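You operate a simulated robot arm through the tools that you are given. There is no shell and no other tool. Be economical: measure what you need, move in short steps, check, and stop when the job is done.

You are at the controls of a simulated two-armed robot. One attempt, no reset.

Task
Take the bottle on the top of the side bench and put it away on the low shelf of the sample bench. Put the 6 mm shim from the top of the side bench on the long upper shelf of the drier bench and the 2 mm shim on the top of the tray stand. Put the steel gauge block with the smallest size on its label from the top of the side bench on top of the grey short bar there. Any order will do. Set down upright: bottle.

Only the result counts: the job must be done as asked and must still hold three seconds after the hand-in. Knocking over, shifting, dropping, spilling or breaking anything else fails it.

Robot
Two 7-joint arms with fingered hands on one trunk, on a base that drives. Base frame: it is fixed to the floor where the robot stands at the start and does not move with it; the origin is under the middle of the robot, x ahead of it, y to its left, z up; the surface under the hand at the start is at about z = 0.85. Lengths are in m, angles in degrees, forces in N, time in s.
The left shoulder is at the start at [0.06, 0.166, 0.952], the right one opposite. With the tool pointing down near the work surface each hand reaches from about 0.36 to 0.86 m from the robot's upright axis, wherever it stands, measured 20 degrees to its own side. Places, roughly: long upper shelf of the drier bench (92x12 cm) [-0.12, -1.48, 1.18]; low shelf of the sample bench [-3.5, 0.2, 0.5]; top of the tray stand [-2.3, 1.9, 0.8]. Payload 5 kg a hand.
The tool frame of a hand sits at the grasp point between the pads (the TCP): z along the fingers, y along the line on which they close. The tips reach 0.032 m beyond it. The gripper opens to 0.16 m. The gripper's body begins 0.089 m behind the TCP. The gripper is a hand of 3 fingers: y runs from the thumb to the fingers, the wrist lies at [0, 0, -0.267] in the tool frame.
Orientation is that of the tool frame in the base frame, as a unit quaternion [x, y, z, w]. With the fingers straight down and closing along the base's y, the tool's x points along the base's -x, its y along +y and its z along -z.

Tools
- The arms move only by the tool apply_moves. It takes "left_series", "right_series" or both (then of equal length, played together; a hand with none holds still); each is a list that holds one entry, the list of rows, each a list of 6 numbers: the shift along the base's x, y, z in m, then the turn, a rotation vector about the base's x, y, z in degrees. In form: [[[x, y, z, rx, ry, rz], ...]]. A call has 1 to 10 rows; each row shifts and turns the commanded pose from where the row before left it. Each row takes 0.2 s and may step no farther than 0.05 m and 8.6 degrees from the row before; otherwise, the whole call is refused. A pose out of reach is approached as far as the arm can. The call stops where the force on the tool passes 40 N (or 10 N more than at its start, if that is more) or the arm is blocked; 0.2 s more then pass. In this call time passes only in rows, and 0.2 s behind the last. The reply holds the time, the measured pose of the TCP, the force on the tool along the base axes, the opening and the grip force, in the units named above and with some noise, with the torque about the TCP (base axes, N m) and any sound that the robot's microphone picked up, and new pictures: "show" is both (left out), scene, wrist or none (wrist: the cameras of the hands that moved).
- Cameras (640 x 400 px; columns grow to the right, rows downward): "scene" is now at [0.0251, -0.056, 1.5857]; the picture's right is [-0.71, -0.70, 0.00], its down [-0.54, 0.55, -0.64] and it looks along [0.44, -0.45, -0.77] (base axes); focal length 259 px, centre (320, 200). "left" rides on the left gripper at [-0.065, -0.004, -0.116] in its tool frame; the picture's right is [0.06, -1.00, 0.00], its down [0.87, 0.05, -0.49] and it looks along [0.49, 0.03, 0.87] (tool axes); focal length 261 px, centre (320, 200). "right" rides on the right gripper at [0.065, -0.004, -0.116] in its tool frame; the picture's right is [0.06, 1.00, 0.00], its down [-0.87, 0.05, -0.49] and it looks along [-0.49, 0.03, 0.87] (tool axes); focal length 261 px, centre (320, 200). There is no depth. A picture from a camera that has moved, and an enlarged one, comes with that camera's place and axes in the base frame and with its lens.
- lift_body(by): slides the trunk up (or, below 0, down) by that many m; the arms and the scene camera ride with it, the base frame stays. It gives what a move gives, with no picture.
- drive_base(legs): drives the robot by 1 to 6 legs, each [ahead, turn to the left] in m and degrees, along the robot's own axes; the way and the turn of a leg run together, so that a leg with both is an arc; at most 1.5 m and 180 degrees a leg. The arms and the cameras ride along, it lands a little off, and it stops where it bumps. It gives what a move gives, and a new picture of the scene camera.
- curl_fingers(finger1, finger2, thumb_bend, hand): sets how far each is bent, from 0 (flat) to 1 (curled in); at 0.3 the hand is open as for a grip, at 0.7 the pads meet at the TCP. One left out holds its place. A second passes; each finger stops where it meets its share of the squeeze, and holds until it gets a number again. It is the only way to open and close the hand. It gives what a move gives, with no picture; readings hold the bend of each and the force on the fingers (four entries, about 0 where the hand has none), thumb and palm.
- head_to(pan, tilt): turns the head with the scene camera to pan (to the left, within 86 degrees either way) and tilt (down, from -29 to 69), counted from straight ahead of the robot. It gives what a move gives, and a new picture of the scene camera.
- zoom(camera, box): a new picture of the part [left, top, right, bottom] of that camera's present view, enlarged. It takes no simulated time.
- finish_job(): hands the job in; it is judged then, once.

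Work in short steps. Places have to be worked out from the pictures, the camera data and where the tool is seen: move nearer, look again, correct. Check each grasp and each placing, and mend what went wrong. You have 165 turns and 260 pictures in all, those below and enlarged ones among them. Open the grippers and draw the arms clear of the work before you hand the job in, unless the task says otherwise.

The tools are called as name(argument=value, ...) on one line, values as JSON. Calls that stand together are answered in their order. apply_moves: Moves the arms, as the interface text tells. Its arguments: {"type":"object","properties":{"left_series":{"type":"array"},"right_series":{"type":"array"},"show":{"type":"string","enum":["both","scene","wrist","none"]}},"required":[]} The other tools are called the same way: lift_body (by) slides the trunk up or down; curl_fingers (finger1, finger2, thumb_bend, hand) moves the fingers one by one; drive_base (legs) drives the base; head_to (pan, tilt) turns the head that bears the scene camera; zoom (camera, box) takes an enlarged picture of a part of a camera's view; finish_job () hands the job in.

At the start:

```text
time: 0.0
left_ee_pos: [0.5324, -0.0098, 1.178]
left_ee_rot: [0.001, 1.0, 0.0, 0.0]
left_force: [-0.1, 0.3, 0.0]
left_moment: [-0.01, 0.02, 0.01]
left_width: 0.1601
left_gripper_force: 0.0
left_shape: jaw
left_bend: [0.3, 0.3, 0.3]
left_finger forces: [0.0, 0.0, 0.0, 0.0, 0.0, 0.0]
right_ee_pos: [0.2954, -0.4423, 1.2205]
right_ee_rot: [0.0, 1.0, 0.001, 0.0]
right_force: [0.1, 0.2, -0.9]
right_moment: [0.01, 0.02, -0.02]
right_width: 0.1601
right_gripper_force: 0.0
right_shape: jaw
right_bend: [0.3, 0.3, 0.3]
right_finger forces: [0.0, 0.0, 0.1, 0.0, 0.1, 0.1]
trunk travel left (down, up): [-0.5, 0.09]
robot x, y, heading: [0.0003, 0.0005, 0.0]
head pan, tilt: [-45.6, 50.6]
```

scene: 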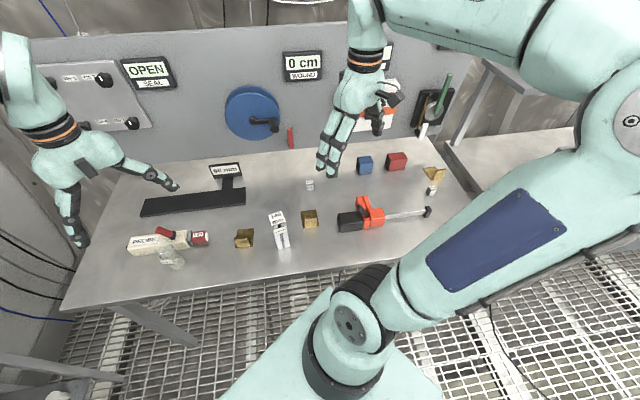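
right: 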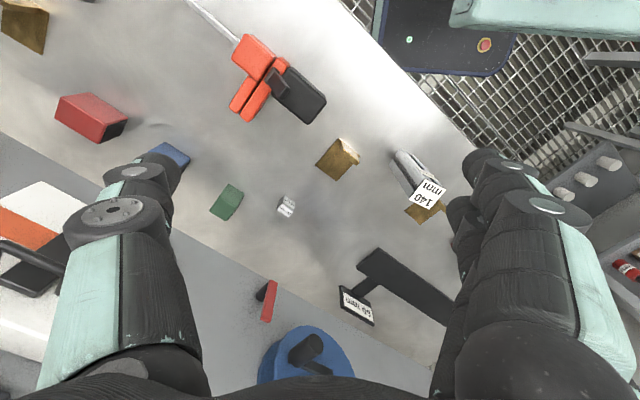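
left: 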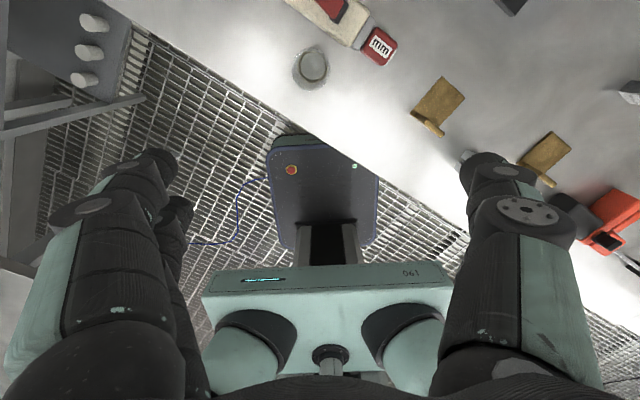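

I'll look closely at the bench in front first, to identify the items.

zoom(camera="scene", box=[100, 140, 300, 280])

zoom(camera="scene", box=[260, 130, 460, 260])

```text
2.86 times, centred on (200, 210) of scene
camera zoom: at [0.0251, -0.056, 1.5857], right [-0.71, -0.7, 0.0], down [-0.54, 0.55, -0.64], along [0.44, -0.45, -0.77], focal length 739 px, centre (663, 171)
```

zoom: 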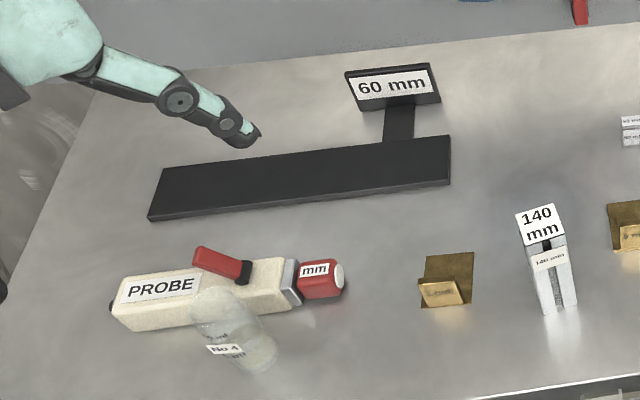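

```text
3.08 times, centred on (360, 195) of scene
camera zoom: at [0.0251, -0.056, 1.5857], right [-0.71, -0.7, 0.0], down [-0.54, 0.55, -0.64], along [0.44, -0.45, -0.77], focal length 796 px, centre (197, 215)
```

zoom: 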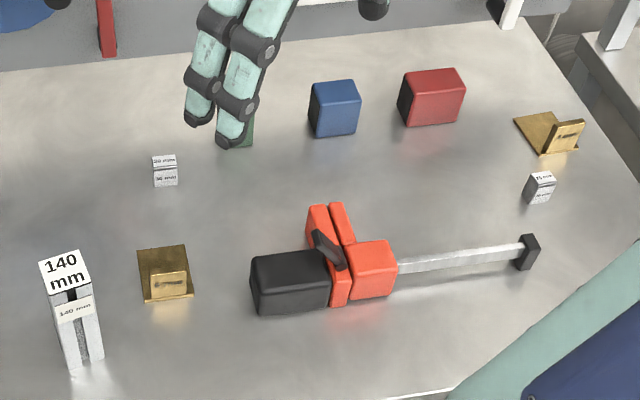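

The bench holds shims, a bottle and gauge blocks. I'll read the labels.

zoom(camera="scene", box=[290, 170, 330, 195])

zoom(camera="scene", box=[415, 160, 455, 200])

zoom(camera="scene", box=[225, 200, 325, 260])

zoom(camera="right", box=[200, 120, 460, 330])

```text
16.00 times, centred on (310, 182) of scene
camera zoom: at [0.0251, -0.056, 1.5857], right [-0.71, -0.7, 0.0], down [-0.54, 0.55, -0.64], along [0.44, -0.45, -0.77], focal length 4138 px, centre (480, 480)
```

zoom: 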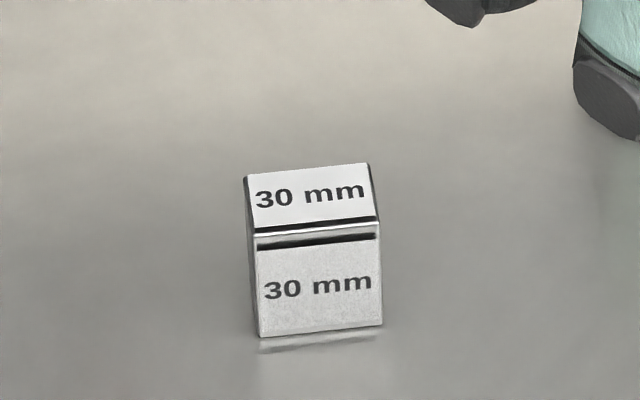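

```text
10.00 times, centred on (435, 180) of scene
camera zoom: at [0.0251, -0.056, 1.5857], right [-0.71, -0.7, 0.0], down [-0.54, 0.55, -0.64], along [0.44, -0.45, -0.77], focal length 2586 px, centre (-830, 400)
```

zoom: 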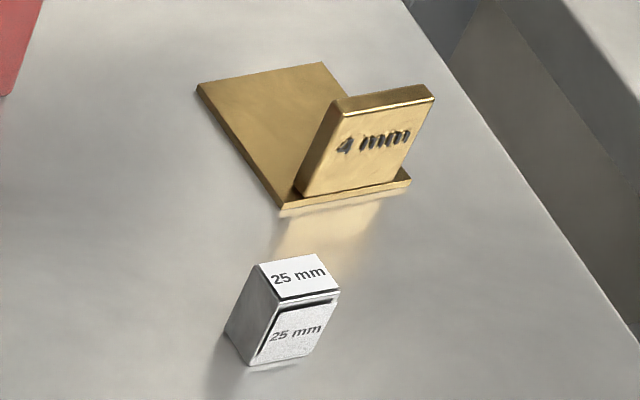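

```text
6.40 times, centred on (275, 230) of scene
camera zoom: at [0.0251, -0.056, 1.5857], right [-0.71, -0.7, 0.0], down [-0.54, 0.55, -0.64], along [0.44, -0.45, -0.77], focal length 1655 px, centre (608, 8)
```

zoom: 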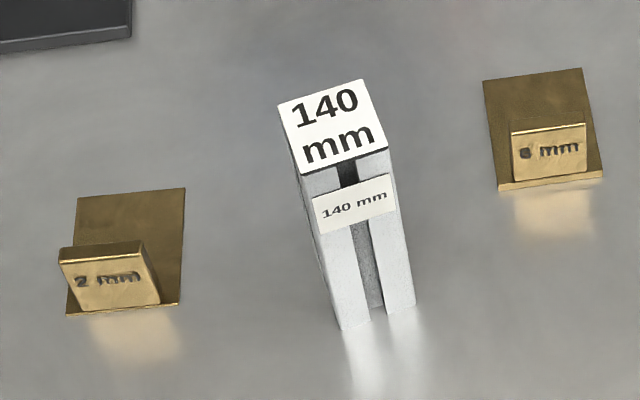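

```text
1.90 times, centred on (330, 225) of right
camera zoom: at [0.2301, -0.4471, 1.3366], right [-0.06, 1.0, 0.0], down [0.87, 0.05, 0.49], along [0.49, 0.03, -0.87], focal length 496 px, centre (301, 152)
```

zoom: 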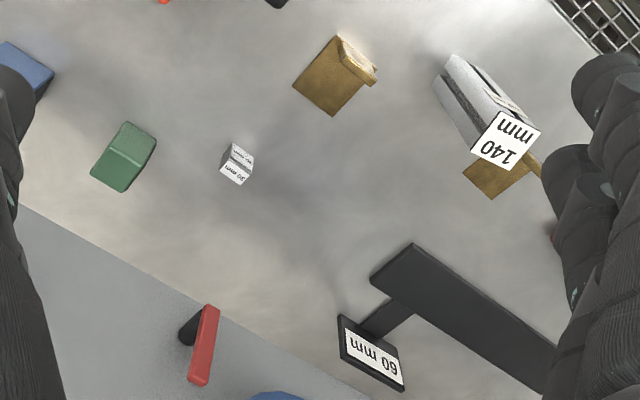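

This may or may not be the side bench; I see no "grey short bar" yet. I'll look around with the head.

head_to(pan=0, tilt=35)

head_to(pan=80, tilt=25)

head_to(pan=-86, tilt=30)

```text
time: 1.1
left_ee_pos: [0.5318, -0.01, 1.1791]
left_ee_rot: [0.0, 1.0, 0.0, 0.0]
left_force: [-0.1, 0.4, 0.4]
left_moment: [0.0, 0.05, 0.0]
left_width: 0.1601
left_gripper_force: 0.1
left_shape: jaw
left_bend: [0.3, 0.3, 0.3]
left_finger forces: [0.1, 0.0, 0.1, 0.0, 0.0, 0.0]
right_ee_pos: [0.2946, -0.4418, 1.2209]
right_ee_rot: [0.0, 1.0, 0.0, 0.0]
right_force: [0.4, 1.2, -0.8]
right_moment: [-0.01, -0.03, -0.02]
right_width: 0.1601
right_gripper_force: 0.1
right_shape: jaw
right_bend: [0.3, 0.3, 0.3]
right_finger forces: [0.0, 0.0, 0.1, 0.0, 0.0, 0.0]
trunk travel left (down, up): [-0.5, 0.09]
robot x, y, heading: [0.0014, 0.0003, 0.1]
head pan, tilt: [0.0, 35.0]
camera scene: at [0.0596, -0.0015, 1.6081], right [0.0, -1.0, 0.0], down [-0.57, 0.0, -0.82], along [0.82, 0.0, -0.57], focal length 259 px, centre (320, 200)
```

scene: 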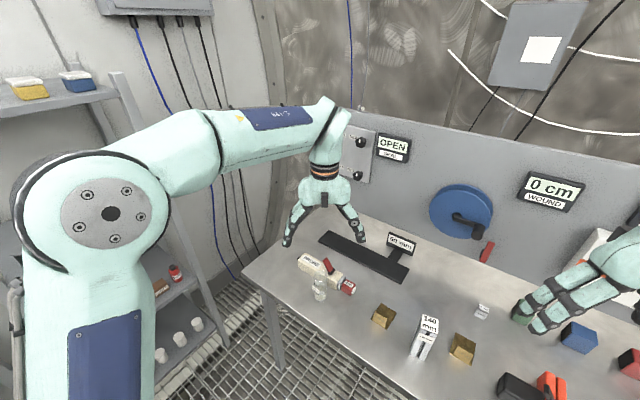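

```text
time: 2.7
left_ee_pos: [0.5321, -0.0104, 1.1788]
left_ee_rot: [0.0, 1.0, 0.0, -0.001]
left_force: [-0.5, 0.1, 0.4]
left_moment: [-0.02, 0.04, -0.03]
left_width: 0.1599
left_gripper_force: 0.1
left_shape: jaw
left_bend: [0.3, 0.3, 0.3]
left_finger forces: [0.0, 0.1, 0.1, 0.0, 0.0, 0.0]
right_ee_pos: [0.2958, -0.4427, 1.2216]
right_ee_rot: [0.0, 1.0, 0.001, 0.0]
right_force: [0.3, -0.5, -0.1]
right_moment: [0.02, -0.01, -0.01]
right_width: 0.1599
right_gripper_force: 0.1
right_shape: jaw
right_bend: [0.3, 0.3, 0.3]
right_finger forces: [0.0, 0.1, 0.1, 0.0, 0.0, 0.0]
trunk travel left (down, up): [-0.5, 0.09]
robot x, y, heading: [0.0019, 0.0027, 0.2]
head pan, tilt: [80.0, 25.0]
camera scene: at [-0.0124, 0.0894, 1.6239], right [0.98, -0.17, 0.0], down [-0.07, -0.42, -0.91], along [0.16, 0.89, -0.42], focal length 259 px, centre (320, 200)
```

scene: 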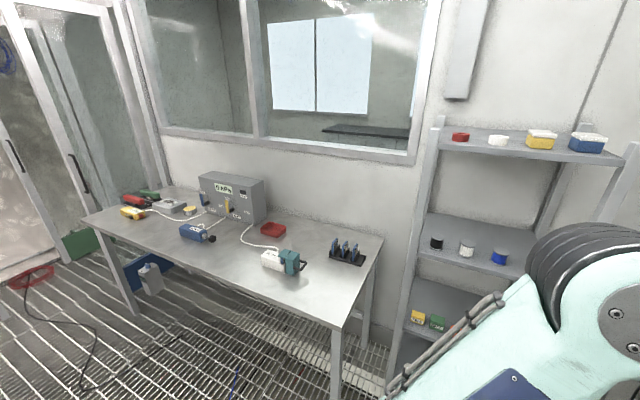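

```text
time: 5.2
left_ee_pos: [0.532, -0.0106, 1.1792]
left_ee_rot: [0.0, 1.0, 0.0, 0.001]
left_force: [0.5, -0.2, 0.3]
left_moment: [0.03, -0.01, -0.03]
left_width: 0.1599
left_gripper_force: 0.0
left_shape: jaw
left_bend: [0.3, 0.3, 0.3]
left_finger forces: [0.0, 0.0, 0.1, 0.0, 0.0, 0.0]
right_ee_pos: [0.2965, -0.4425, 1.2225]
right_ee_rot: [0.0, 1.0, 0.0, 0.001]
right_force: [-0.4, 0.0, -0.2]
right_moment: [0.0, -0.02, 0.02]
right_width: 0.1599
right_gripper_force: 0.0
right_shape: jaw
right_bend: [0.3, 0.3, 0.3]
right_finger forces: [0.0, 0.0, 0.0, 0.0, 0.0, 0.0]
trunk travel left (down, up): [-0.5, 0.09]
robot x, y, heading: [0.0006, -0.0035, -0.0]
head pan, tilt: [-85.9, 30.0]
camera scene: at [-0.022, -0.0916, 1.6159], right [-1.0, -0.07, 0.0], down [-0.04, 0.5, -0.87], along [0.06, -0.86, -0.5], focal length 259 px, centre (320, 200)
```

scene: 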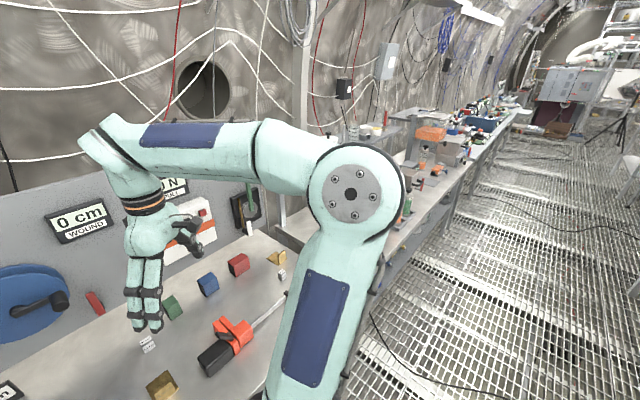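

The bottle, shims and blocks are on the bench ahead, so I'll search it for the grey short bar from a view centred on it.

head_to(pan=-15, tilt=50)

zoom(camera="scene", box=[160, 60, 360, 180])

head_to(pan=-65, tilt=50)

```text
time: 6.6
left_ee_pos: [0.5312, -0.0099, 1.1782]
left_ee_rot: [0.0, 1.0, 0.0, 0.0]
left_force: [-0.5, -1.0, -0.4]
left_moment: [-0.02, 0.03, -0.02]
left_width: 0.1598
left_gripper_force: 0.0
left_shape: jaw
left_bend: [0.3, 0.3, 0.3]
left_finger forces: [0.1, 0.0, 0.1, 0.0, 0.1, 0.0]
right_ee_pos: [0.296, -0.4423, 1.2212]
right_ee_rot: [0.0, 1.0, 0.0, 0.001]
right_force: [-0.7, 0.1, -0.6]
right_moment: [0.0, 0.0, -0.02]
right_width: 0.1603
right_gripper_force: 0.0
right_shape: jaw
right_bend: [0.3, 0.3, 0.3]
right_finger forces: [0.0, 0.1, 0.0, 0.1, 0.1, 0.0]
trunk travel left (down, up): [-0.5, 0.09]
robot x, y, heading: [0.0005, 0.0033, -0.0]
head pan, tilt: [-15.0, 50.0]
camera scene: at [0.046, -0.0214, 1.5864], right [-0.26, -0.97, 0.0], down [-0.74, 0.2, -0.64], along [0.62, -0.17, -0.77], focal length 259 px, centre (320, 200)
```

scene: 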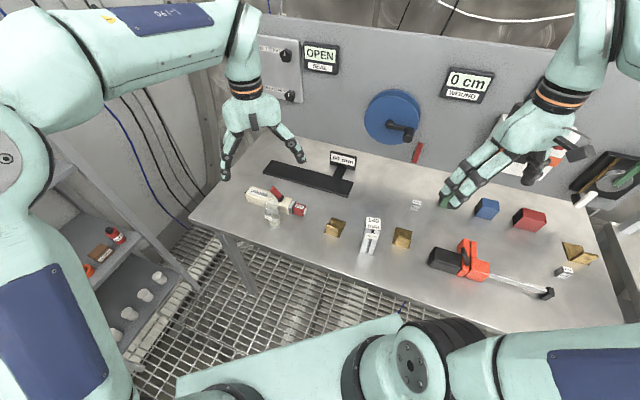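

```text
3.20 times, centred on (260, 120) of scene
camera zoom: at [0.046, -0.0214, 1.5864], right [-0.26, -0.97, 0.0], down [-0.74, 0.2, -0.64], along [0.62, -0.17, -0.77], focal length 828 px, centre (512, 456)
```

zoom: 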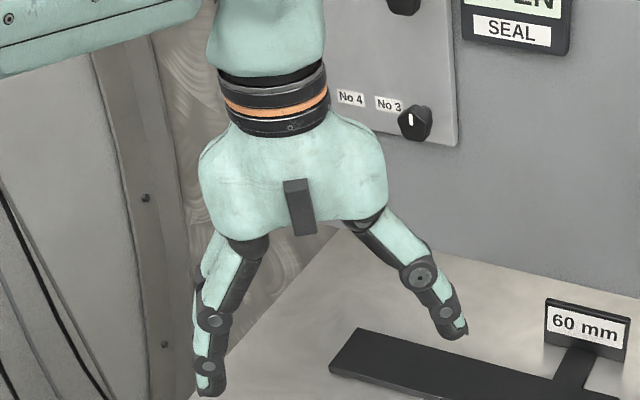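

```text
time: 7.8
left_ee_pos: [0.5312, -0.0098, 1.179]
left_ee_rot: [0.0, 1.0, 0.0, 0.0]
left_force: [0.0, -0.3, 0.0]
left_moment: [0.03, 0.02, -0.01]
left_width: 0.1599
left_gripper_force: 0.0
left_shape: jaw
left_bend: [0.3, 0.3, 0.3]
left_finger forces: [0.1, 0.1, 0.0, 0.1, 0.0, 0.0]
right_ee_pos: [0.2964, -0.4427, 1.2209]
right_ee_rot: [0.0, 1.0, 0.0, 0.0]
right_force: [0.1, 0.3, -0.4]
right_moment: [0.0, 0.01, -0.02]
right_width: 0.1601
right_gripper_force: 0.1
right_shape: jaw
right_bend: [0.3, 0.3, 0.3]
right_finger forces: [0.0, 0.0, 0.0, 0.0, 0.0, 0.1]
trunk travel left (down, up): [-0.5, 0.09]
robot x, y, heading: [-0.0028, -0.0001, 0.1]
head pan, tilt: [-65.0, 50.0]
camera scene: at [0.0042, -0.0711, 1.5864], right [-0.91, -0.42, 0.0], down [-0.32, 0.69, -0.64], along [0.27, -0.58, -0.77], focal length 259 px, centre (320, 200)
```

scene: 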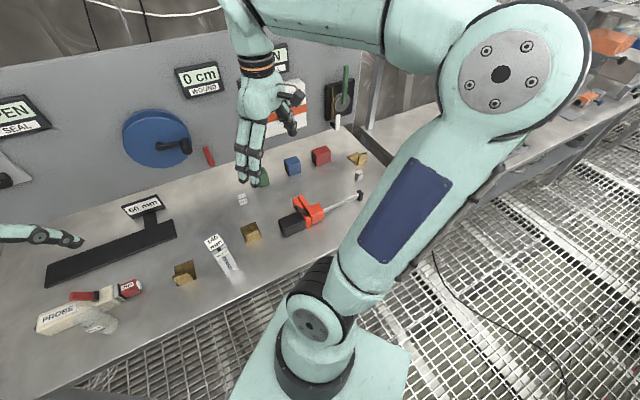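

I'll check for the bar in the hand cameras and near the hidden areas.

zoom(camera="right", box=[0, 0, 320, 200])

zoom(camera="scene", box=[200, 60, 400, 200])

zoom(camera="scene", box=[0, 190, 260, 350])

```text
2.00 times, centred on (160, 100) of right
camera zoom: at [0.2301, -0.4471, 1.3366], right [-0.06, 1.0, 0.0], down [0.87, 0.05, 0.49], along [0.49, 0.03, -0.87], focal length 521 px, centre (640, 400)
```

zoom: 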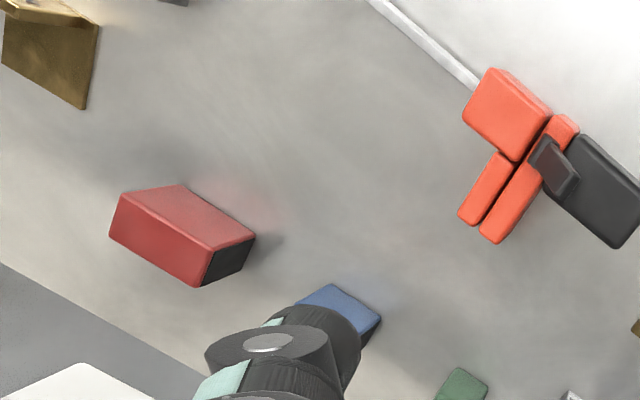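

```text
2.86 times, centred on (300, 130) of scene
camera zoom: at [0.0042, -0.0711, 1.5864], right [-0.91, -0.42, 0.0], down [-0.32, 0.69, -0.64], along [0.27, -0.58, -0.77], focal length 739 px, centre (377, 400)
```

zoom: 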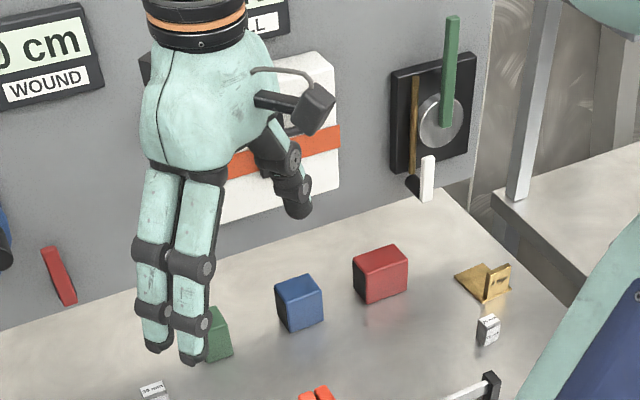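

```text
2.46 times, centred on (130, 270) of scene
camera zoom: at [0.0042, -0.0711, 1.5864], right [-0.91, -0.42, 0.0], down [-0.32, 0.69, -0.64], along [0.27, -0.58, -0.77], focal length 637 px, centre (788, 28)
```

zoom: 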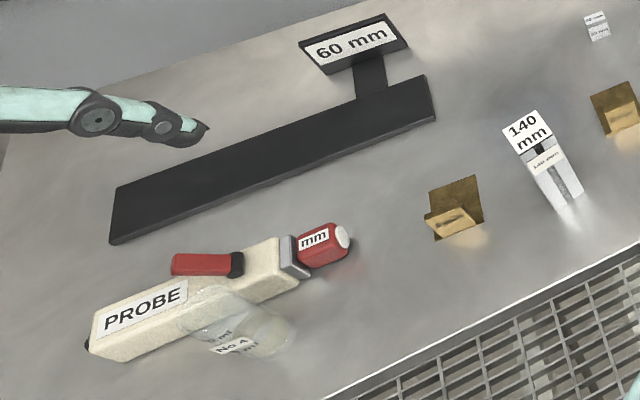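

Let me zoom at the 140 mm item and the 60 mm item from the right hand camera.

zoom(camera="right", box=[370, 130, 470, 240])

zoom(camera="right", box=[320, 230, 480, 340])

zoom(camera="left", box=[280, 0, 640, 220])

```text
3.64 times, centred on (420, 185) of right
camera zoom: at [0.2301, -0.4471, 1.3366], right [-0.06, 1.0, 0.0], down [0.87, 0.05, 0.49], along [0.49, 0.03, -0.87], focal length 948 px, centre (-44, 254)
```

zoom: 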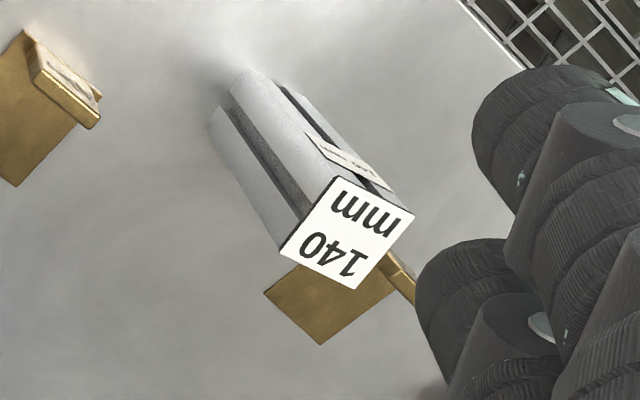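

```text
3.64 times, centred on (400, 285) of right
camera zoom: at [0.2301, -0.4471, 1.3366], right [-0.06, 1.0, 0.0], down [0.87, 0.05, 0.49], along [0.49, 0.03, -0.87], focal length 948 px, centre (29, -109)
```

zoom: 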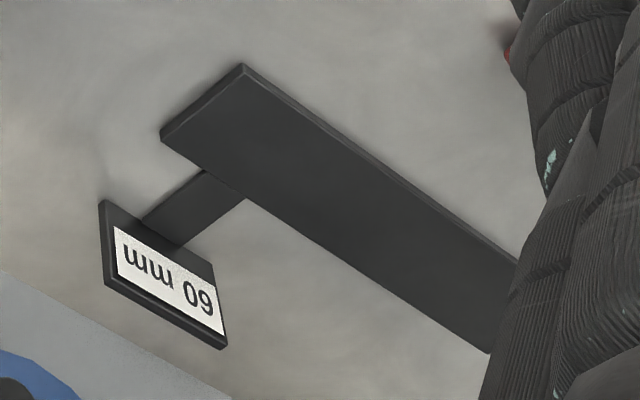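

```text
1.78 times, centred on (460, 110) of left
camera zoom: at [0.5973, -0.0148, 1.2953], right [-0.06, -1.0, 0.0], down [-0.87, 0.05, 0.49], along [-0.49, 0.03, -0.87], focal length 463 px, centre (71, 360)
```

zoom: 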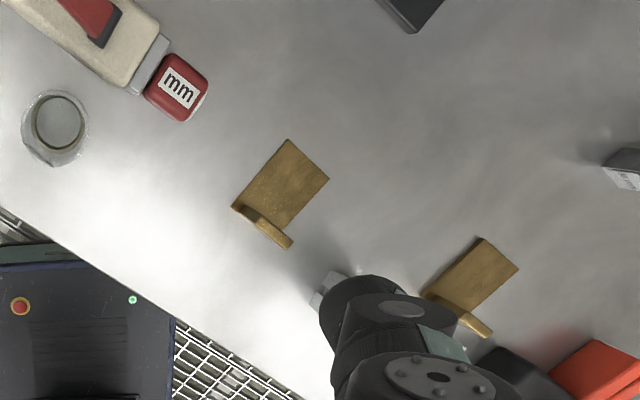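

The 140 mm piece is a grey T-slot bar, so I take it as the "grey short bar"; the smallest gauge block is the 25 mm one (near x 0.17, y -0.80). The bench's normal is at about -37°, so I turn to face it squarely.

drive_base(legs=[[0, -38]])

head_to(pan=0, tilt=55)

```text
time: 10.1
left_ee_pos: [0.4044, -0.3456, 1.1786]
left_ee_rot: [0.337, 0.942, 0.0, 0.0]
left_force: [-0.9, 0.1, -0.1]
left_moment: [0.04, -0.03, 0.01]
left_width: 0.1601
left_gripper_force: 0.0
left_shape: jaw
left_bend: [0.3, 0.3, 0.3]
left_finger forces: [0.1, 0.1, 0.0, 0.0, 0.1, 0.0]
right_ee_pos: [-0.0512, -0.5295, 1.2207]
right_ee_rot: [0.336, 0.942, -0.001, 0.0]
right_force: [-0.4, 0.0, -0.1]
right_moment: [0.03, 0.02, 0.01]
right_width: 0.1599
right_gripper_force: 0.1
right_shape: jaw
right_bend: [0.3, 0.3, 0.3]
right_finger forces: [0.0, 0.1, 0.1, 0.0, 0.0, 0.1]
trunk travel left (down, up): [-0.5, 0.09]
robot x, y, heading: [-0.0008, -0.0008, -39.2]
head pan, tilt: [-65.0, 50.0]
camera scene: at [-0.0412, -0.0572, 1.5864], right [-0.97, 0.25, 0.0], down [0.19, 0.74, -0.64], along [-0.16, -0.62, -0.77], focal length 259 px, centre (320, 200)
```

scene: 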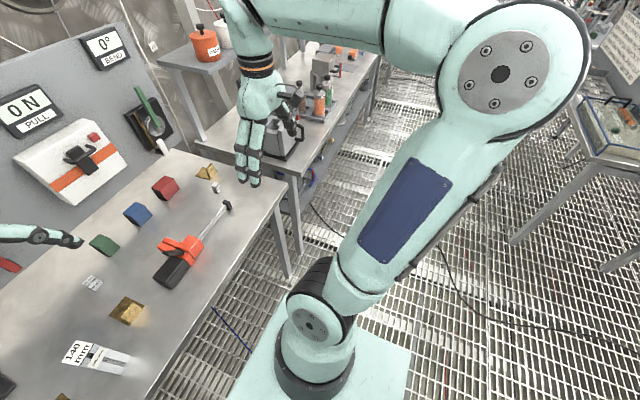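

```text
time: 11.4
left_ee_pos: [0.4054, -0.344, 1.1776]
left_ee_rot: [0.336, 0.942, 0.0, 0.0]
left_force: [-0.8, -0.9, -0.4]
left_moment: [-0.04, -0.02, 0.02]
left_width: 0.1601
left_gripper_force: 0.1
left_shape: jaw
left_bend: [0.3, 0.3, 0.3]
left_finger forces: [0.0, 0.1, 0.0, 0.0, 0.1, 0.0]
right_ee_pos: [-0.0514, -0.5301, 1.2209]
right_ee_rot: [0.337, 0.942, 0.0, 0.0]
right_force: [0.2, -1.1, -0.1]
right_moment: [0.01, -0.03, -0.02]
right_width: 0.1597
right_gripper_force: 0.0
right_shape: jaw
right_bend: [0.3, 0.3, 0.3]
right_finger forces: [0.1, 0.0, 0.0, 0.0, 0.0, 0.0]
trunk travel left (down, up): [-0.5, 0.09]
robot x, y, heading: [0.0006, 0.0011, -39.2]
head pan, tilt: [0.0, 55.0]
camera scene: at [0.034, -0.0281, 1.5799], right [-0.63, -0.77, 0.0], down [-0.63, 0.52, -0.57], along [0.44, -0.36, -0.82], focal length 259 px, centre (320, 200)
```

scene: 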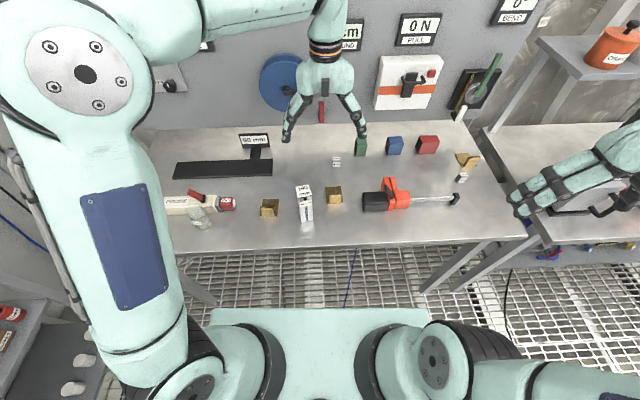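

Squarely facing now. I move the right hand to hover above the 25 mm block and look with the wrist camera.

apply_moves(right_series=[[[0.0281, -0.0342, -0.02, 0, 0, 0], [0.0281, -0.0342, -0.02, 0, 0, 0], [0.0281, -0.0342, -0.02, 0, 0, 0], [0.0281, -0.0342, -0.02, 0, 0, 0], [0.0281, -0.0342, -0.02, 0, 0, 0], [0.0281, -0.0342, -0.02, 0, 0, 0], [0.0281, -0.0342, -0.02, 0, 0, 0], [0.0281, -0.0342, -0.02, 0, 0, 0]]])

```text
time: 13.2
left_ee_pos: [0.4064, -0.3461, 1.1773]
left_ee_rot: [0.337, 0.942, 0.001, 0.0]
left_force: [-0.1, 0.7, -0.5]
left_moment: [0.04, 0.03, -0.01]
left_width: 0.1599
left_gripper_force: 0.0
left_shape: jaw
left_bend: [0.3, 0.3, 0.3]
left_finger forces: [0.1, 0.1, 0.0, 0.0, 0.0, 0.0]
right_ee_pos: [0.1752, -0.8052, 1.0596]
right_ee_rot: [0.336, 0.942, 0.0, -0.001]
right_force: [0.1, -0.5, 0.0]
right_moment: [0.04, 0.0, 0.01]
right_width: 0.1599
right_gripper_force: 0.0
right_shape: jaw
right_bend: [0.3, 0.3, 0.3]
right_finger forces: [0.0, 0.0, 0.0, 0.0, 0.0, 0.0]
trunk travel left (down, up): [-0.5, 0.09]
robot x, y, heading: [0.0008, 0.0015, -39.2]
head pan, tilt: [0.0, 55.0]
camera scene: at [0.0351, -0.0297, 1.5798], right [-0.63, -0.77, 0.0], down [-0.63, 0.52, -0.57], along [0.44, -0.36, -0.82], focal length 259 px, centre (320, 200)
camera right: at [0.1222, -0.7674, 1.1757], right [0.58, 0.81, 0.0], down [0.71, -0.51, 0.49], along [0.4, -0.29, -0.87], focal length 261 px, centre (320, 200)
```

scene: 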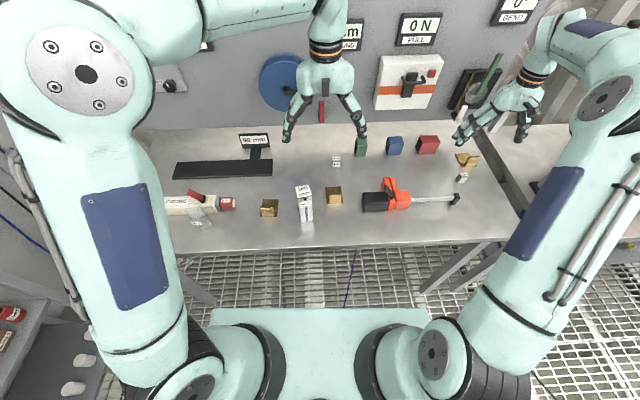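
right: 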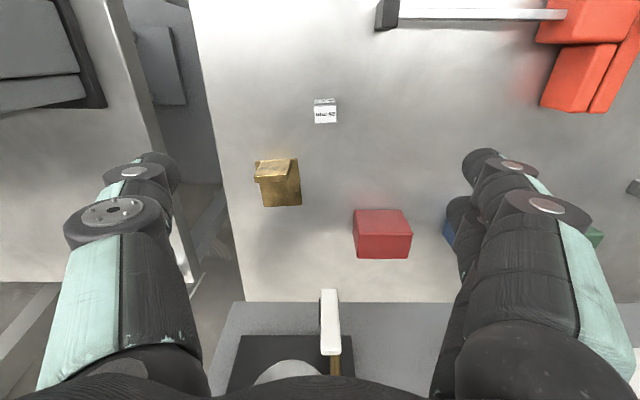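

The block is nearly under the TCP. I zoom for its exact angle.

zoom(camera="right", box=[285, 86, 365, 136])

```text
8.00 times, centred on (325, 111) of right
camera zoom: at [0.1222, -0.7674, 1.1757], right [0.58, 0.81, 0.0], down [0.71, -0.51, 0.49], along [0.4, -0.29, -0.87], focal length 2085 px, centre (280, 912)
```

zoom: 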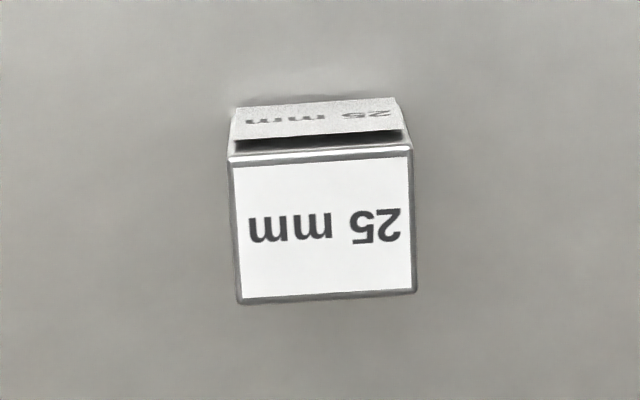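

The block is a 25 mm cube aligned to the hand within 3°, centred at (0.175, -0.798). I descend, checking force.

apply_moves(right_series=[[[0.0, 0.007, -0.03, 0, 0, -1.5], [0, 0, -0.035, 0, 0, -1.5], [0, 0, -0.035, 0, 0, 0], [0, 0, -0.035, 0, 0, 0], [0, 0, -0.035, 0, 0, 0]]], show="wrist")

```text
time: 14.4
left_ee_pos: [0.4047, -0.3458, 1.1791]
left_ee_rot: [0.336, 0.942, 0.0, 0.0]
left_force: [0.9, -0.5, 0.5]
left_moment: [0.04, 0.0, -0.05]
left_width: 0.1597
left_gripper_force: 0.1
left_shape: jaw
left_bend: [0.3, 0.3, 0.3]
left_finger forces: [0.0, 0.0, 0.0, 0.0, 0.0, 0.0]
right_ee_pos: [0.1743, -0.7955, 0.8879]
right_ee_rot: [0.361, 0.933, 0.0, 0.0]
right_force: [-0.1, -0.8, -0.5]
right_moment: [0.01, 0.0, 0.01]
right_width: 0.1597
right_gripper_force: 0.1
right_shape: jaw
right_bend: [0.3, 0.3, 0.3]
right_finger forces: [0.0, 0.0, 0.1, 0.1, 0.0, 0.0]
trunk travel left (down, up): [-0.5, 0.09]
robot x, y, heading: [-0.0019, 0.0003, -39.3]
head pan, tilt: [0.0, 55.0]
camera right: at [0.1221, -0.7556, 1.0049], right [0.63, 0.78, 0.0], down [0.68, -0.54, 0.49], along [0.38, -0.31, -0.87], focal length 261 px, centre (320, 200)
```

right: 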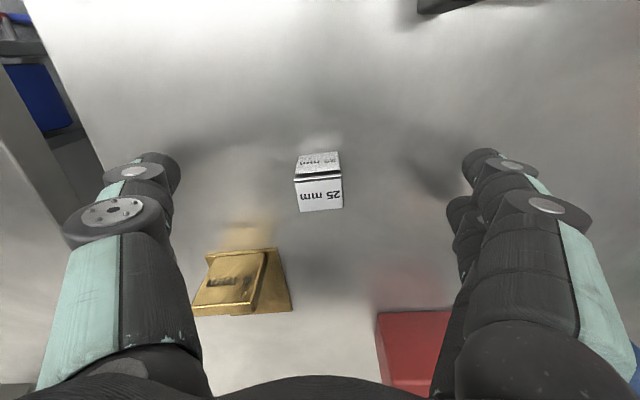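

I turned the wrong way (block edge now ~6° off); I rotate back and then close the fingers on it.

apply_moves(right_series=[[[0, 0, -0.001, 0, 0, 6]]], show="wrist")

curl_fingers(hand="right", finger1=0.7, finger2=0.7, thumb_bend=0.7)

zoom(camera="right", box=[200, 100, 440, 280])

```text
time: 14.8
left_ee_pos: [0.404, -0.345, 1.1785]
left_ee_rot: [0.336, 0.942, 0.0, 0.0]
left_force: [-1.1, -0.5, -0.4]
left_moment: [0.04, 0.0, 0.0]
left_width: 0.1599
left_gripper_force: 0.1
left_shape: jaw
left_bend: [0.3, 0.3, 0.3]
left_finger forces: [0.0, 0.1, 0.0, 0.1, 0.1, 0.0]
right_ee_pos: [0.172, -0.7953, 0.8898]
right_ee_rot: [0.311, 0.95, 0.0, 0.0]
right_force: [0.4, -0.4, -0.1]
right_moment: [-0.01, 0.0, 0.02]
right_width: 0.16
right_gripper_force: 0.0
right_shape: jaw
right_bend: [0.3, 0.3, 0.3]
right_finger forces: [0.0, 0.1, 0.0, 0.0, 0.0, 0.1]
trunk travel left (down, up): [-0.5, 0.09]
robot x, y, heading: [-0.0028, 0.0007, -39.3]
head pan, tilt: [0.0, 55.0]
camera right: at [0.1175, -0.7609, 1.0045], right [0.54, 0.84, 0.0], down [0.73, -0.47, 0.49], along [0.41, -0.27, -0.87], focal length 261 px, centre (320, 200)
```

right: 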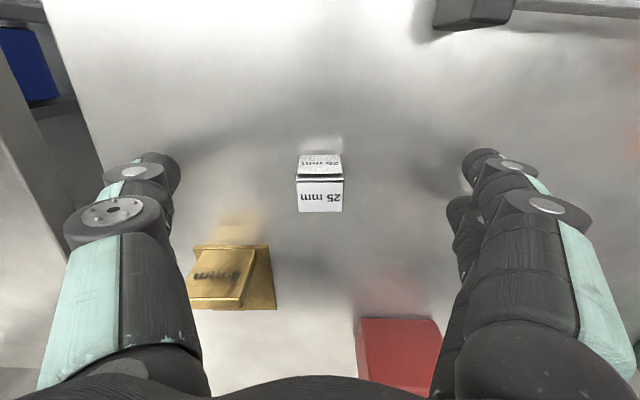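

```text
time: 15.8
left_ee_pos: [0.4045, -0.3447, 1.1787]
left_ee_rot: [0.337, 0.942, 0.001, 0.0]
left_force: [0.2, -0.5, 0.1]
left_moment: [-0.05, -0.03, -0.01]
left_width: 0.1595
left_gripper_force: 0.0
left_shape: jaw
left_bend: [0.3, 0.3, 0.3]
left_finger forces: [0.0, 0.0, 0.1, 0.1, 0.0, 0.1]
right_ee_pos: [0.1733, -0.7962, 0.8876]
right_ee_rot: [0.311, 0.951, 0.001, 0.0]
right_force: [-0.5, 0.3, -0.4]
right_moment: [0.01, -0.01, 0.01]
right_width: 0.0288
right_gripper_force: 9.6
right_shape: fingers
right_bend: [0.66, 0.66, 0.67]
right_finger forces: [5.2, 4.1, 0.1, 0.0, 9.4, 0.0]
trunk travel left (down, up): [-0.5, 0.09]
robot x, y, heading: [0.0016, 0.0027, -39.2]
head pan, tilt: [0.0, 55.0]
```

```text
2.22 times, centred on (320, 190) of right
camera zoom: at [0.1177, -0.7606, 1.0047], right [0.54, 0.84, 0.0], down [0.73, -0.47, 0.49], along [0.41, -0.27, -0.87], focal length 579 px, centre (320, 222)
```

zoom: 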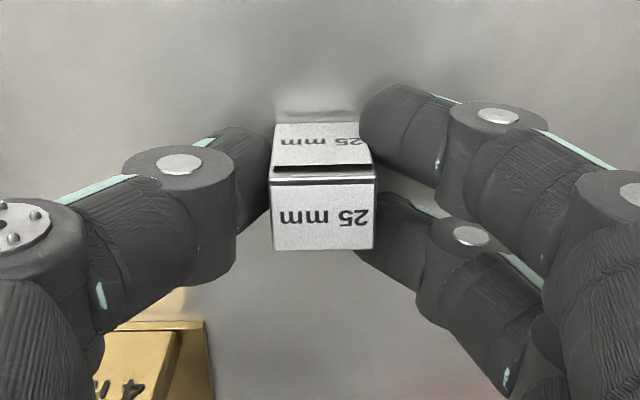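

Block gripped at 9.6 N. I lift it, and move the left hand aside since it hangs over the bar.

apply_moves(right_series=[[[0, 0, 0.04, 0, 0, 0], [0, 0, 0.04, 0, 0, 0], [0, 0, 0.04, 0, 0, 0], [0, 0, 0.04, 0, 0, 0], [0, 0, 0.04, 0, 0, 0], [0, 0, 0.02, 0, 0, 0]]], left_series=[[[0.03, 0.035, 0.01, 0, 0, 0], [0.03, 0.035, 0.01, 0, 0, 0], [0.03, 0.035, 0.01, 0, 0, 0], [0.03, 0.035, 0.01, 0, 0, 0], [0.03, 0.035, 0, 0, 0, 0], [0.03, 0.035, 0, 0, 0, 0]]])

```text
time: 17.2
left_ee_pos: [0.586, -0.1351, 1.217]
left_ee_rot: [0.336, 0.942, 0.0, 0.0]
left_force: [0.5, -0.1, -0.1]
left_moment: [-0.01, 0.01, -0.01]
left_width: 0.16
left_gripper_force: 0.0
left_shape: jaw
left_bend: [0.3, 0.3, 0.3]
left_finger forces: [0.0, 0.0, 0.0, 0.0, 0.0, 0.1]
right_ee_pos: [0.1745, -0.7948, 1.1096]
right_ee_rot: [0.312, 0.95, 0.0, 0.001]
right_force: [-0.1, 0.1, -0.4]
right_moment: [-0.03, 0.0, -0.01]
right_width: 0.0288
right_gripper_force: 9.3
right_shape: fingers
right_bend: [0.66, 0.66, 0.67]
right_finger forces: [5.0, 4.2, 0.1, 0.0, 9.1, 0.0]
trunk travel left (down, up): [-0.5, 0.09]
robot x, y, heading: [0.0024, -0.0031, -39.2]
head pan, tilt: [0.0, 55.0]
camera scene: at [0.0347, -0.0272, 1.5799], right [-0.63, -0.77, 0.0], down [-0.63, 0.52, -0.57], along [0.44, -0.36, -0.82], focal length 259 px, centre (320, 200)
camera right: at [0.1185, -0.7601, 1.2253], right [0.54, 0.84, 0.0], down [0.73, -0.47, 0.49], along [0.41, -0.27, -0.87], focal length 261 px, centre (320, 200)
camera left: at [0.6344, -0.1804, 1.3335], right [-0.68, -0.73, 0.0], down [-0.64, 0.59, 0.49], along [-0.36, 0.33, -0.87], focal length 261 px, centre (320, 200)
```

scene: 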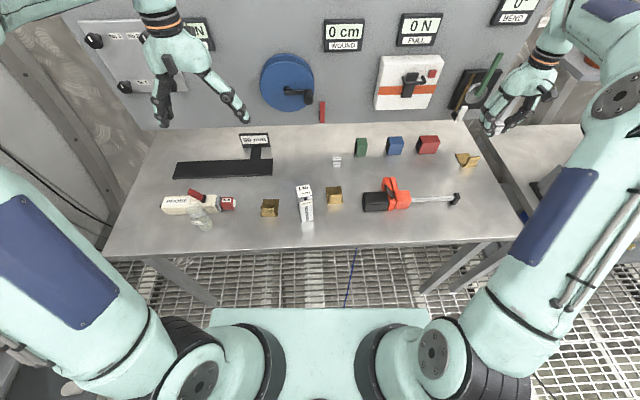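
right: 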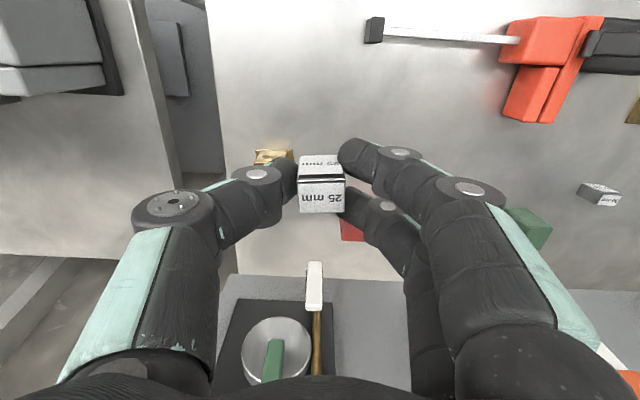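
left: 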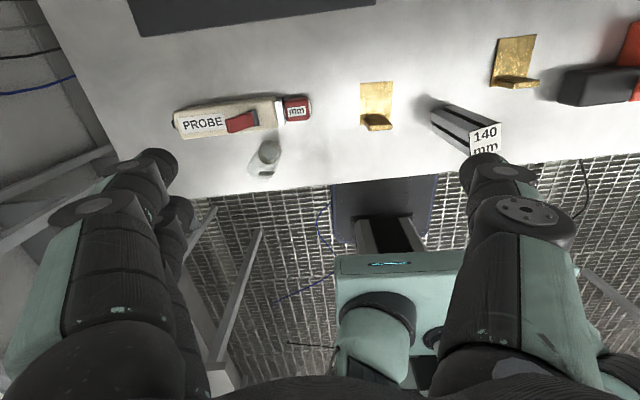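

Block held. Now I locate the bar's top precisely with zooms from the scene and left cameras.

zoom(camera="scene", box=[265, 175, 345, 225])

zoom(camera="left", box=[410, 80, 530, 160])

```text
8.00 times, centred on (305, 200) of scene
camera zoom: at [0.0347, -0.0272, 1.5799], right [-0.63, -0.77, 0.0], down [-0.63, 0.52, -0.57], along [0.44, -0.36, -0.82], focal length 2069 px, centre (440, 200)
```

zoom: 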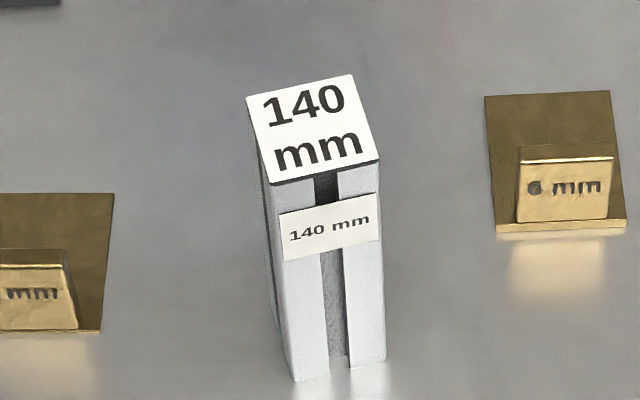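

```text
5.00 times, centred on (470, 120) of left
camera zoom: at [0.6344, -0.1804, 1.3335], right [-0.68, -0.73, 0.0], down [-0.64, 0.59, 0.49], along [-0.36, 0.33, -0.87], focal length 1303 px, centre (-430, 600)
```

zoom: 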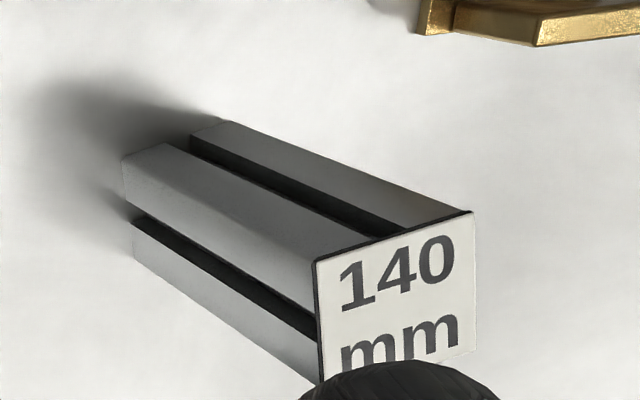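

Both cameras agree: bar top centre (0.409, -0.274), z≈0.99, edges rotated ~13° from the hand. I carry the block over at z 1.11, turning to match.

apply_moves(right_series=[[[0.0195, 0.0434, 0.001, 0, 0, 1.3], [0.0195, 0.0434, 0, 0, 0, 1.3], [0.0195, 0.0434, 0, 0, 0, 1.3], [0.0195, 0.0434, 0, 0, 0, 1.3], [0.0195, 0.0434, 0, 0, 0, 1.3], [0.0195, 0.0434, 0, 0, 0, 1.3], [0.0195, 0.0434, 0, 0, 0, 1.3], [0.0195, 0.0434, 0, 0, 0, 1.3], [0.0195, 0.0434, 0, 0, 0, 1.3], [0.0195, 0.0434, 0, 0, 0, 1.3]]], left_series=[[[0.01, 0.008, 0, 0, 0, 0], [0.01, 0.008, 0, 0, 0, 0], [0.01, 0.008, 0, 0, 0, 0], [0.01, 0.008, 0, 0, 0, 0], [0, 0.01, 0, 0, 0, 0], [0, 0.01, 0, 0, 0, 0], [0, 0, 0, 0, 0, 0], [0, 0, 0, 0, 0, 0], [0, 0, 0, 0, 0, 0], [0, 0, 0, 0, 0, 0]]], show="none")

apply_moves(right_series=[[[0.0197, 0.0434, 0, 0, 0, 0], [0.0198, 0.0436, 0, 0, 0, 0], [0, 0, 0, 0, 0, 0]]])

```text
time: 19.4
left_ee_pos: [0.6261, -0.0815, 1.2169]
left_ee_rot: [0.337, 0.942, 0.0, 0.0]
left_force: [0.1, 0.6, 0.2]
left_moment: [0.0, 0.02, 0.0]
left_width: 0.1597
left_gripper_force: 0.0
left_shape: jaw
left_bend: [0.3, 0.3, 0.3]
left_finger forces: [0.1, 0.0, 0.0, 0.0, 0.1, 0.1]
right_ee_pos: [0.3698, -0.3602, 1.1086]
right_ee_rot: [0.201, 0.98, -0.001, 0.0]
right_force: [-0.2, -0.3, -2.1]
right_moment: [-0.04, -0.01, -0.02]
right_width: 0.0283
right_gripper_force: 9.8
right_shape: fingers
right_bend: [0.66, 0.66, 0.67]
right_finger forces: [5.1, 4.3, 0.1, 0.0, 9.2, 0.1]
trunk travel left (down, up): [-0.5, 0.09]
robot x, y, heading: [0.0002, 0.0025, -39.5]
head pan, tilt: [0.0, 55.0]
```

```text
time: 20.2
left_ee_pos: [0.625, -0.084, 1.2184]
left_ee_rot: [0.337, 0.942, 0.0, 0.0]
left_force: [1.0, -0.3, 0.1]
left_moment: [0.0, -0.01, 0.02]
left_width: 0.1601
left_gripper_force: 0.1
left_shape: jaw
left_bend: [0.3, 0.3, 0.3]
left_finger forces: [0.0, 0.1, 0.1, 0.0, 0.0, 0.0]
right_ee_pos: [0.4096, -0.2757, 1.1131]
right_ee_rot: [0.202, 0.979, 0.0, -0.001]
right_force: [0.1, -0.7, -1.0]
right_moment: [0.01, 0.01, 0.0]
right_width: 0.0285
right_gripper_force: 9.7
right_shape: fingers
right_bend: [0.66, 0.66, 0.67]
right_finger forces: [5.1, 4.4, 0.0, 0.0, 9.1, 0.1]
trunk travel left (down, up): [-0.5, 0.09]
robot x, y, heading: [0.0017, -0.0028, -39.4]
head pan, tilt: [0.0, 55.0]
camera scene: at [0.0341, -0.0282, 1.5799], right [-0.63, -0.77, 0.0], down [-0.63, 0.52, -0.57], along [0.44, -0.36, -0.82], focal length 259 px, centre (320, 200)
camera right: at [0.3473, -0.2544, 1.2276], right [0.34, 0.94, 0.0], down [0.82, -0.29, 0.49], along [0.46, -0.17, -0.87], focal length 261 px, centre (320, 200)
```

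scene: 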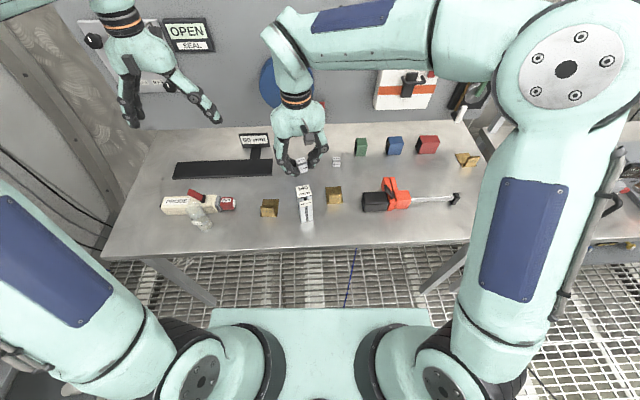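
right: 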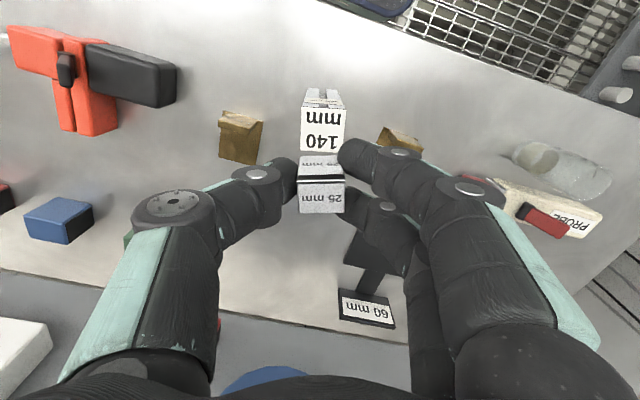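

Block and bar are aligned; block sits ~3–4 mm forward of the TCP, so I correct a bit and descend to just above the bar.

apply_moves(right_series=[[[-0.0045, 0.0033, -0.03, 0, 0, 0], [0, 0, -0.025, 0, 0, 0], [0, 0, -0.015, 0, 0, 0], [0, 0, 0, 0, 0, 0]]], show="wrist")

zoom(camera="scene", box=[265, 150, 345, 225])

```text
time: 21.2
left_ee_pos: [0.625, -0.0835, 1.2186]
left_ee_rot: [0.336, 0.942, 0.0, 0.0]
left_force: [-0.9, 0.4, -0.9]
left_moment: [-0.01, 0.02, -0.02]
left_width: 0.1598
left_gripper_force: 0.0
left_shape: jaw
left_bend: [0.3, 0.3, 0.3]
left_finger forces: [0.1, 0.0, 0.1, 0.1, 0.0, 0.0]
right_ee_pos: [0.4056, -0.2725, 1.0414]
right_ee_rot: [0.203, 0.979, 0.0, 0.0]
right_force: [-0.5, 0.4, -1.3]
right_moment: [0.04, 0.01, 0.02]
right_width: 0.0285
right_gripper_force: 9.5
right_shape: fingers
right_bend: [0.66, 0.66, 0.67]
right_finger forces: [5.1, 4.4, 0.0, 0.1, 9.1, 0.0]
trunk travel left (down, up): [-0.5, 0.09]
robot x, y, heading: [0.0019, 0.0, -39.3]
head pan, tilt: [0.0, 55.0]
camera right: at [0.3426, -0.2519, 1.1565], right [0.34, 0.94, 0.0], down [0.82, -0.29, 0.49], along [0.46, -0.17, -0.87], focal length 261 px, centre (320, 200)
```

right: 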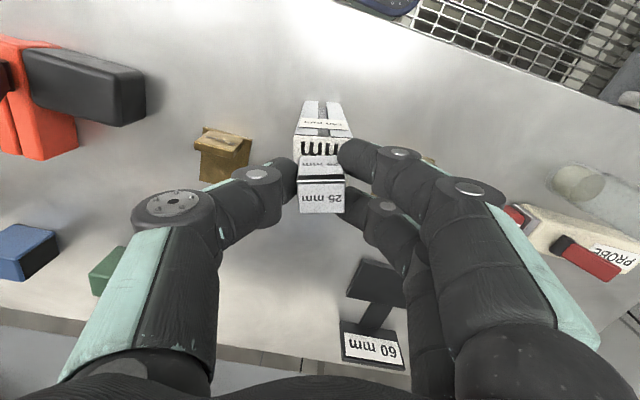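

```text
5.33 times, centred on (305, 188) of scene
camera zoom: at [0.0343, -0.0278, 1.5799], right [-0.63, -0.77, 0.0], down [-0.63, 0.52, -0.57], along [0.44, -0.36, -0.82], focal length 1379 px, centre (400, 267)
```

zoom: 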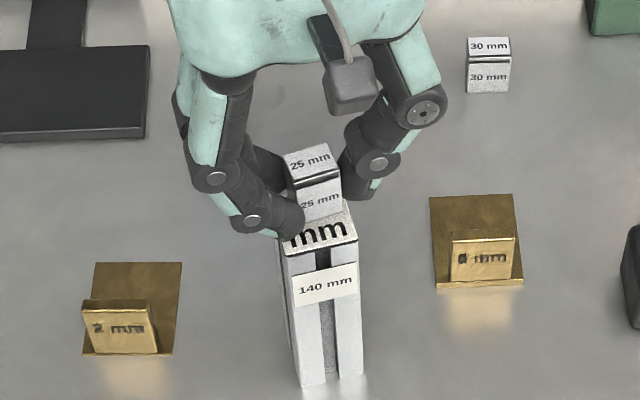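

Lined up well. I lower gently to contact (block bottom should meet the bar at TCP z ≈ 1.028).

apply_moves(right_series=[[[-0.002, 0.0005, -0.006, 0, 0, 0], [0, 0, -0.004, 0, 0, 0], [0, 0, -0.002, 0, 0, 0], [0, 0, 0, 0, 0, 0]]], show="none")

zoom(camera="scene", box=[265, 150, 345, 225])

```text
time: 22.2
left_ee_pos: [0.6263, -0.0831, 1.2181]
left_ee_rot: [0.336, 0.942, 0.001, -0.001]
left_force: [0.1, -0.5, 0.5]
left_moment: [0.02, 0.01, -0.02]
left_width: 0.1599
left_gripper_force: 0.0
left_shape: jaw
left_bend: [0.3, 0.3, 0.3]
left_finger forces: [0.0, 0.0, 0.0, 0.1, 0.1, 0.0]
right_ee_pos: [0.4023, -0.272, 1.0292]
right_ee_rot: [0.202, 0.979, 0.0, -0.001]
right_force: [-0.9, -0.5, -0.5]
right_moment: [0.03, -0.01, -0.02]
right_width: 0.0284
right_gripper_force: 8.8
right_shape: fingers
right_bend: [0.66, 0.66, 0.67]
right_finger forces: [5.2, 4.3, 0.1, 0.0, 9.0, 0.0]
trunk travel left (down, up): [-0.5, 0.09]
robot x, y, heading: [0.001, -0.0022, -39.3]
head pan, tilt: [0.0, 55.0]
```

```text
5.33 times, centred on (305, 188) of scene
camera zoom: at [0.0344, -0.0279, 1.5799], right [-0.63, -0.77, 0.0], down [-0.63, 0.52, -0.57], along [0.44, -0.36, -0.82], focal length 1379 px, centre (400, 267)
```

zoom: 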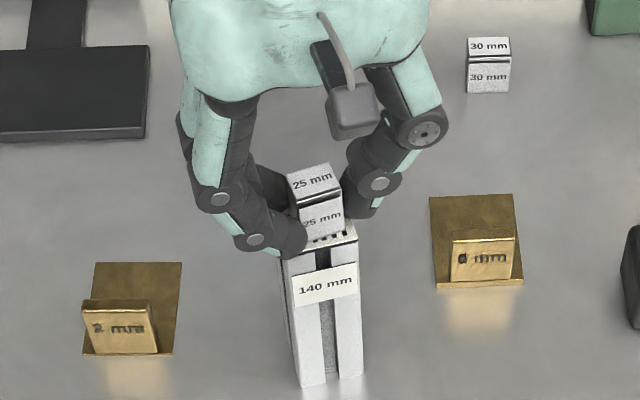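

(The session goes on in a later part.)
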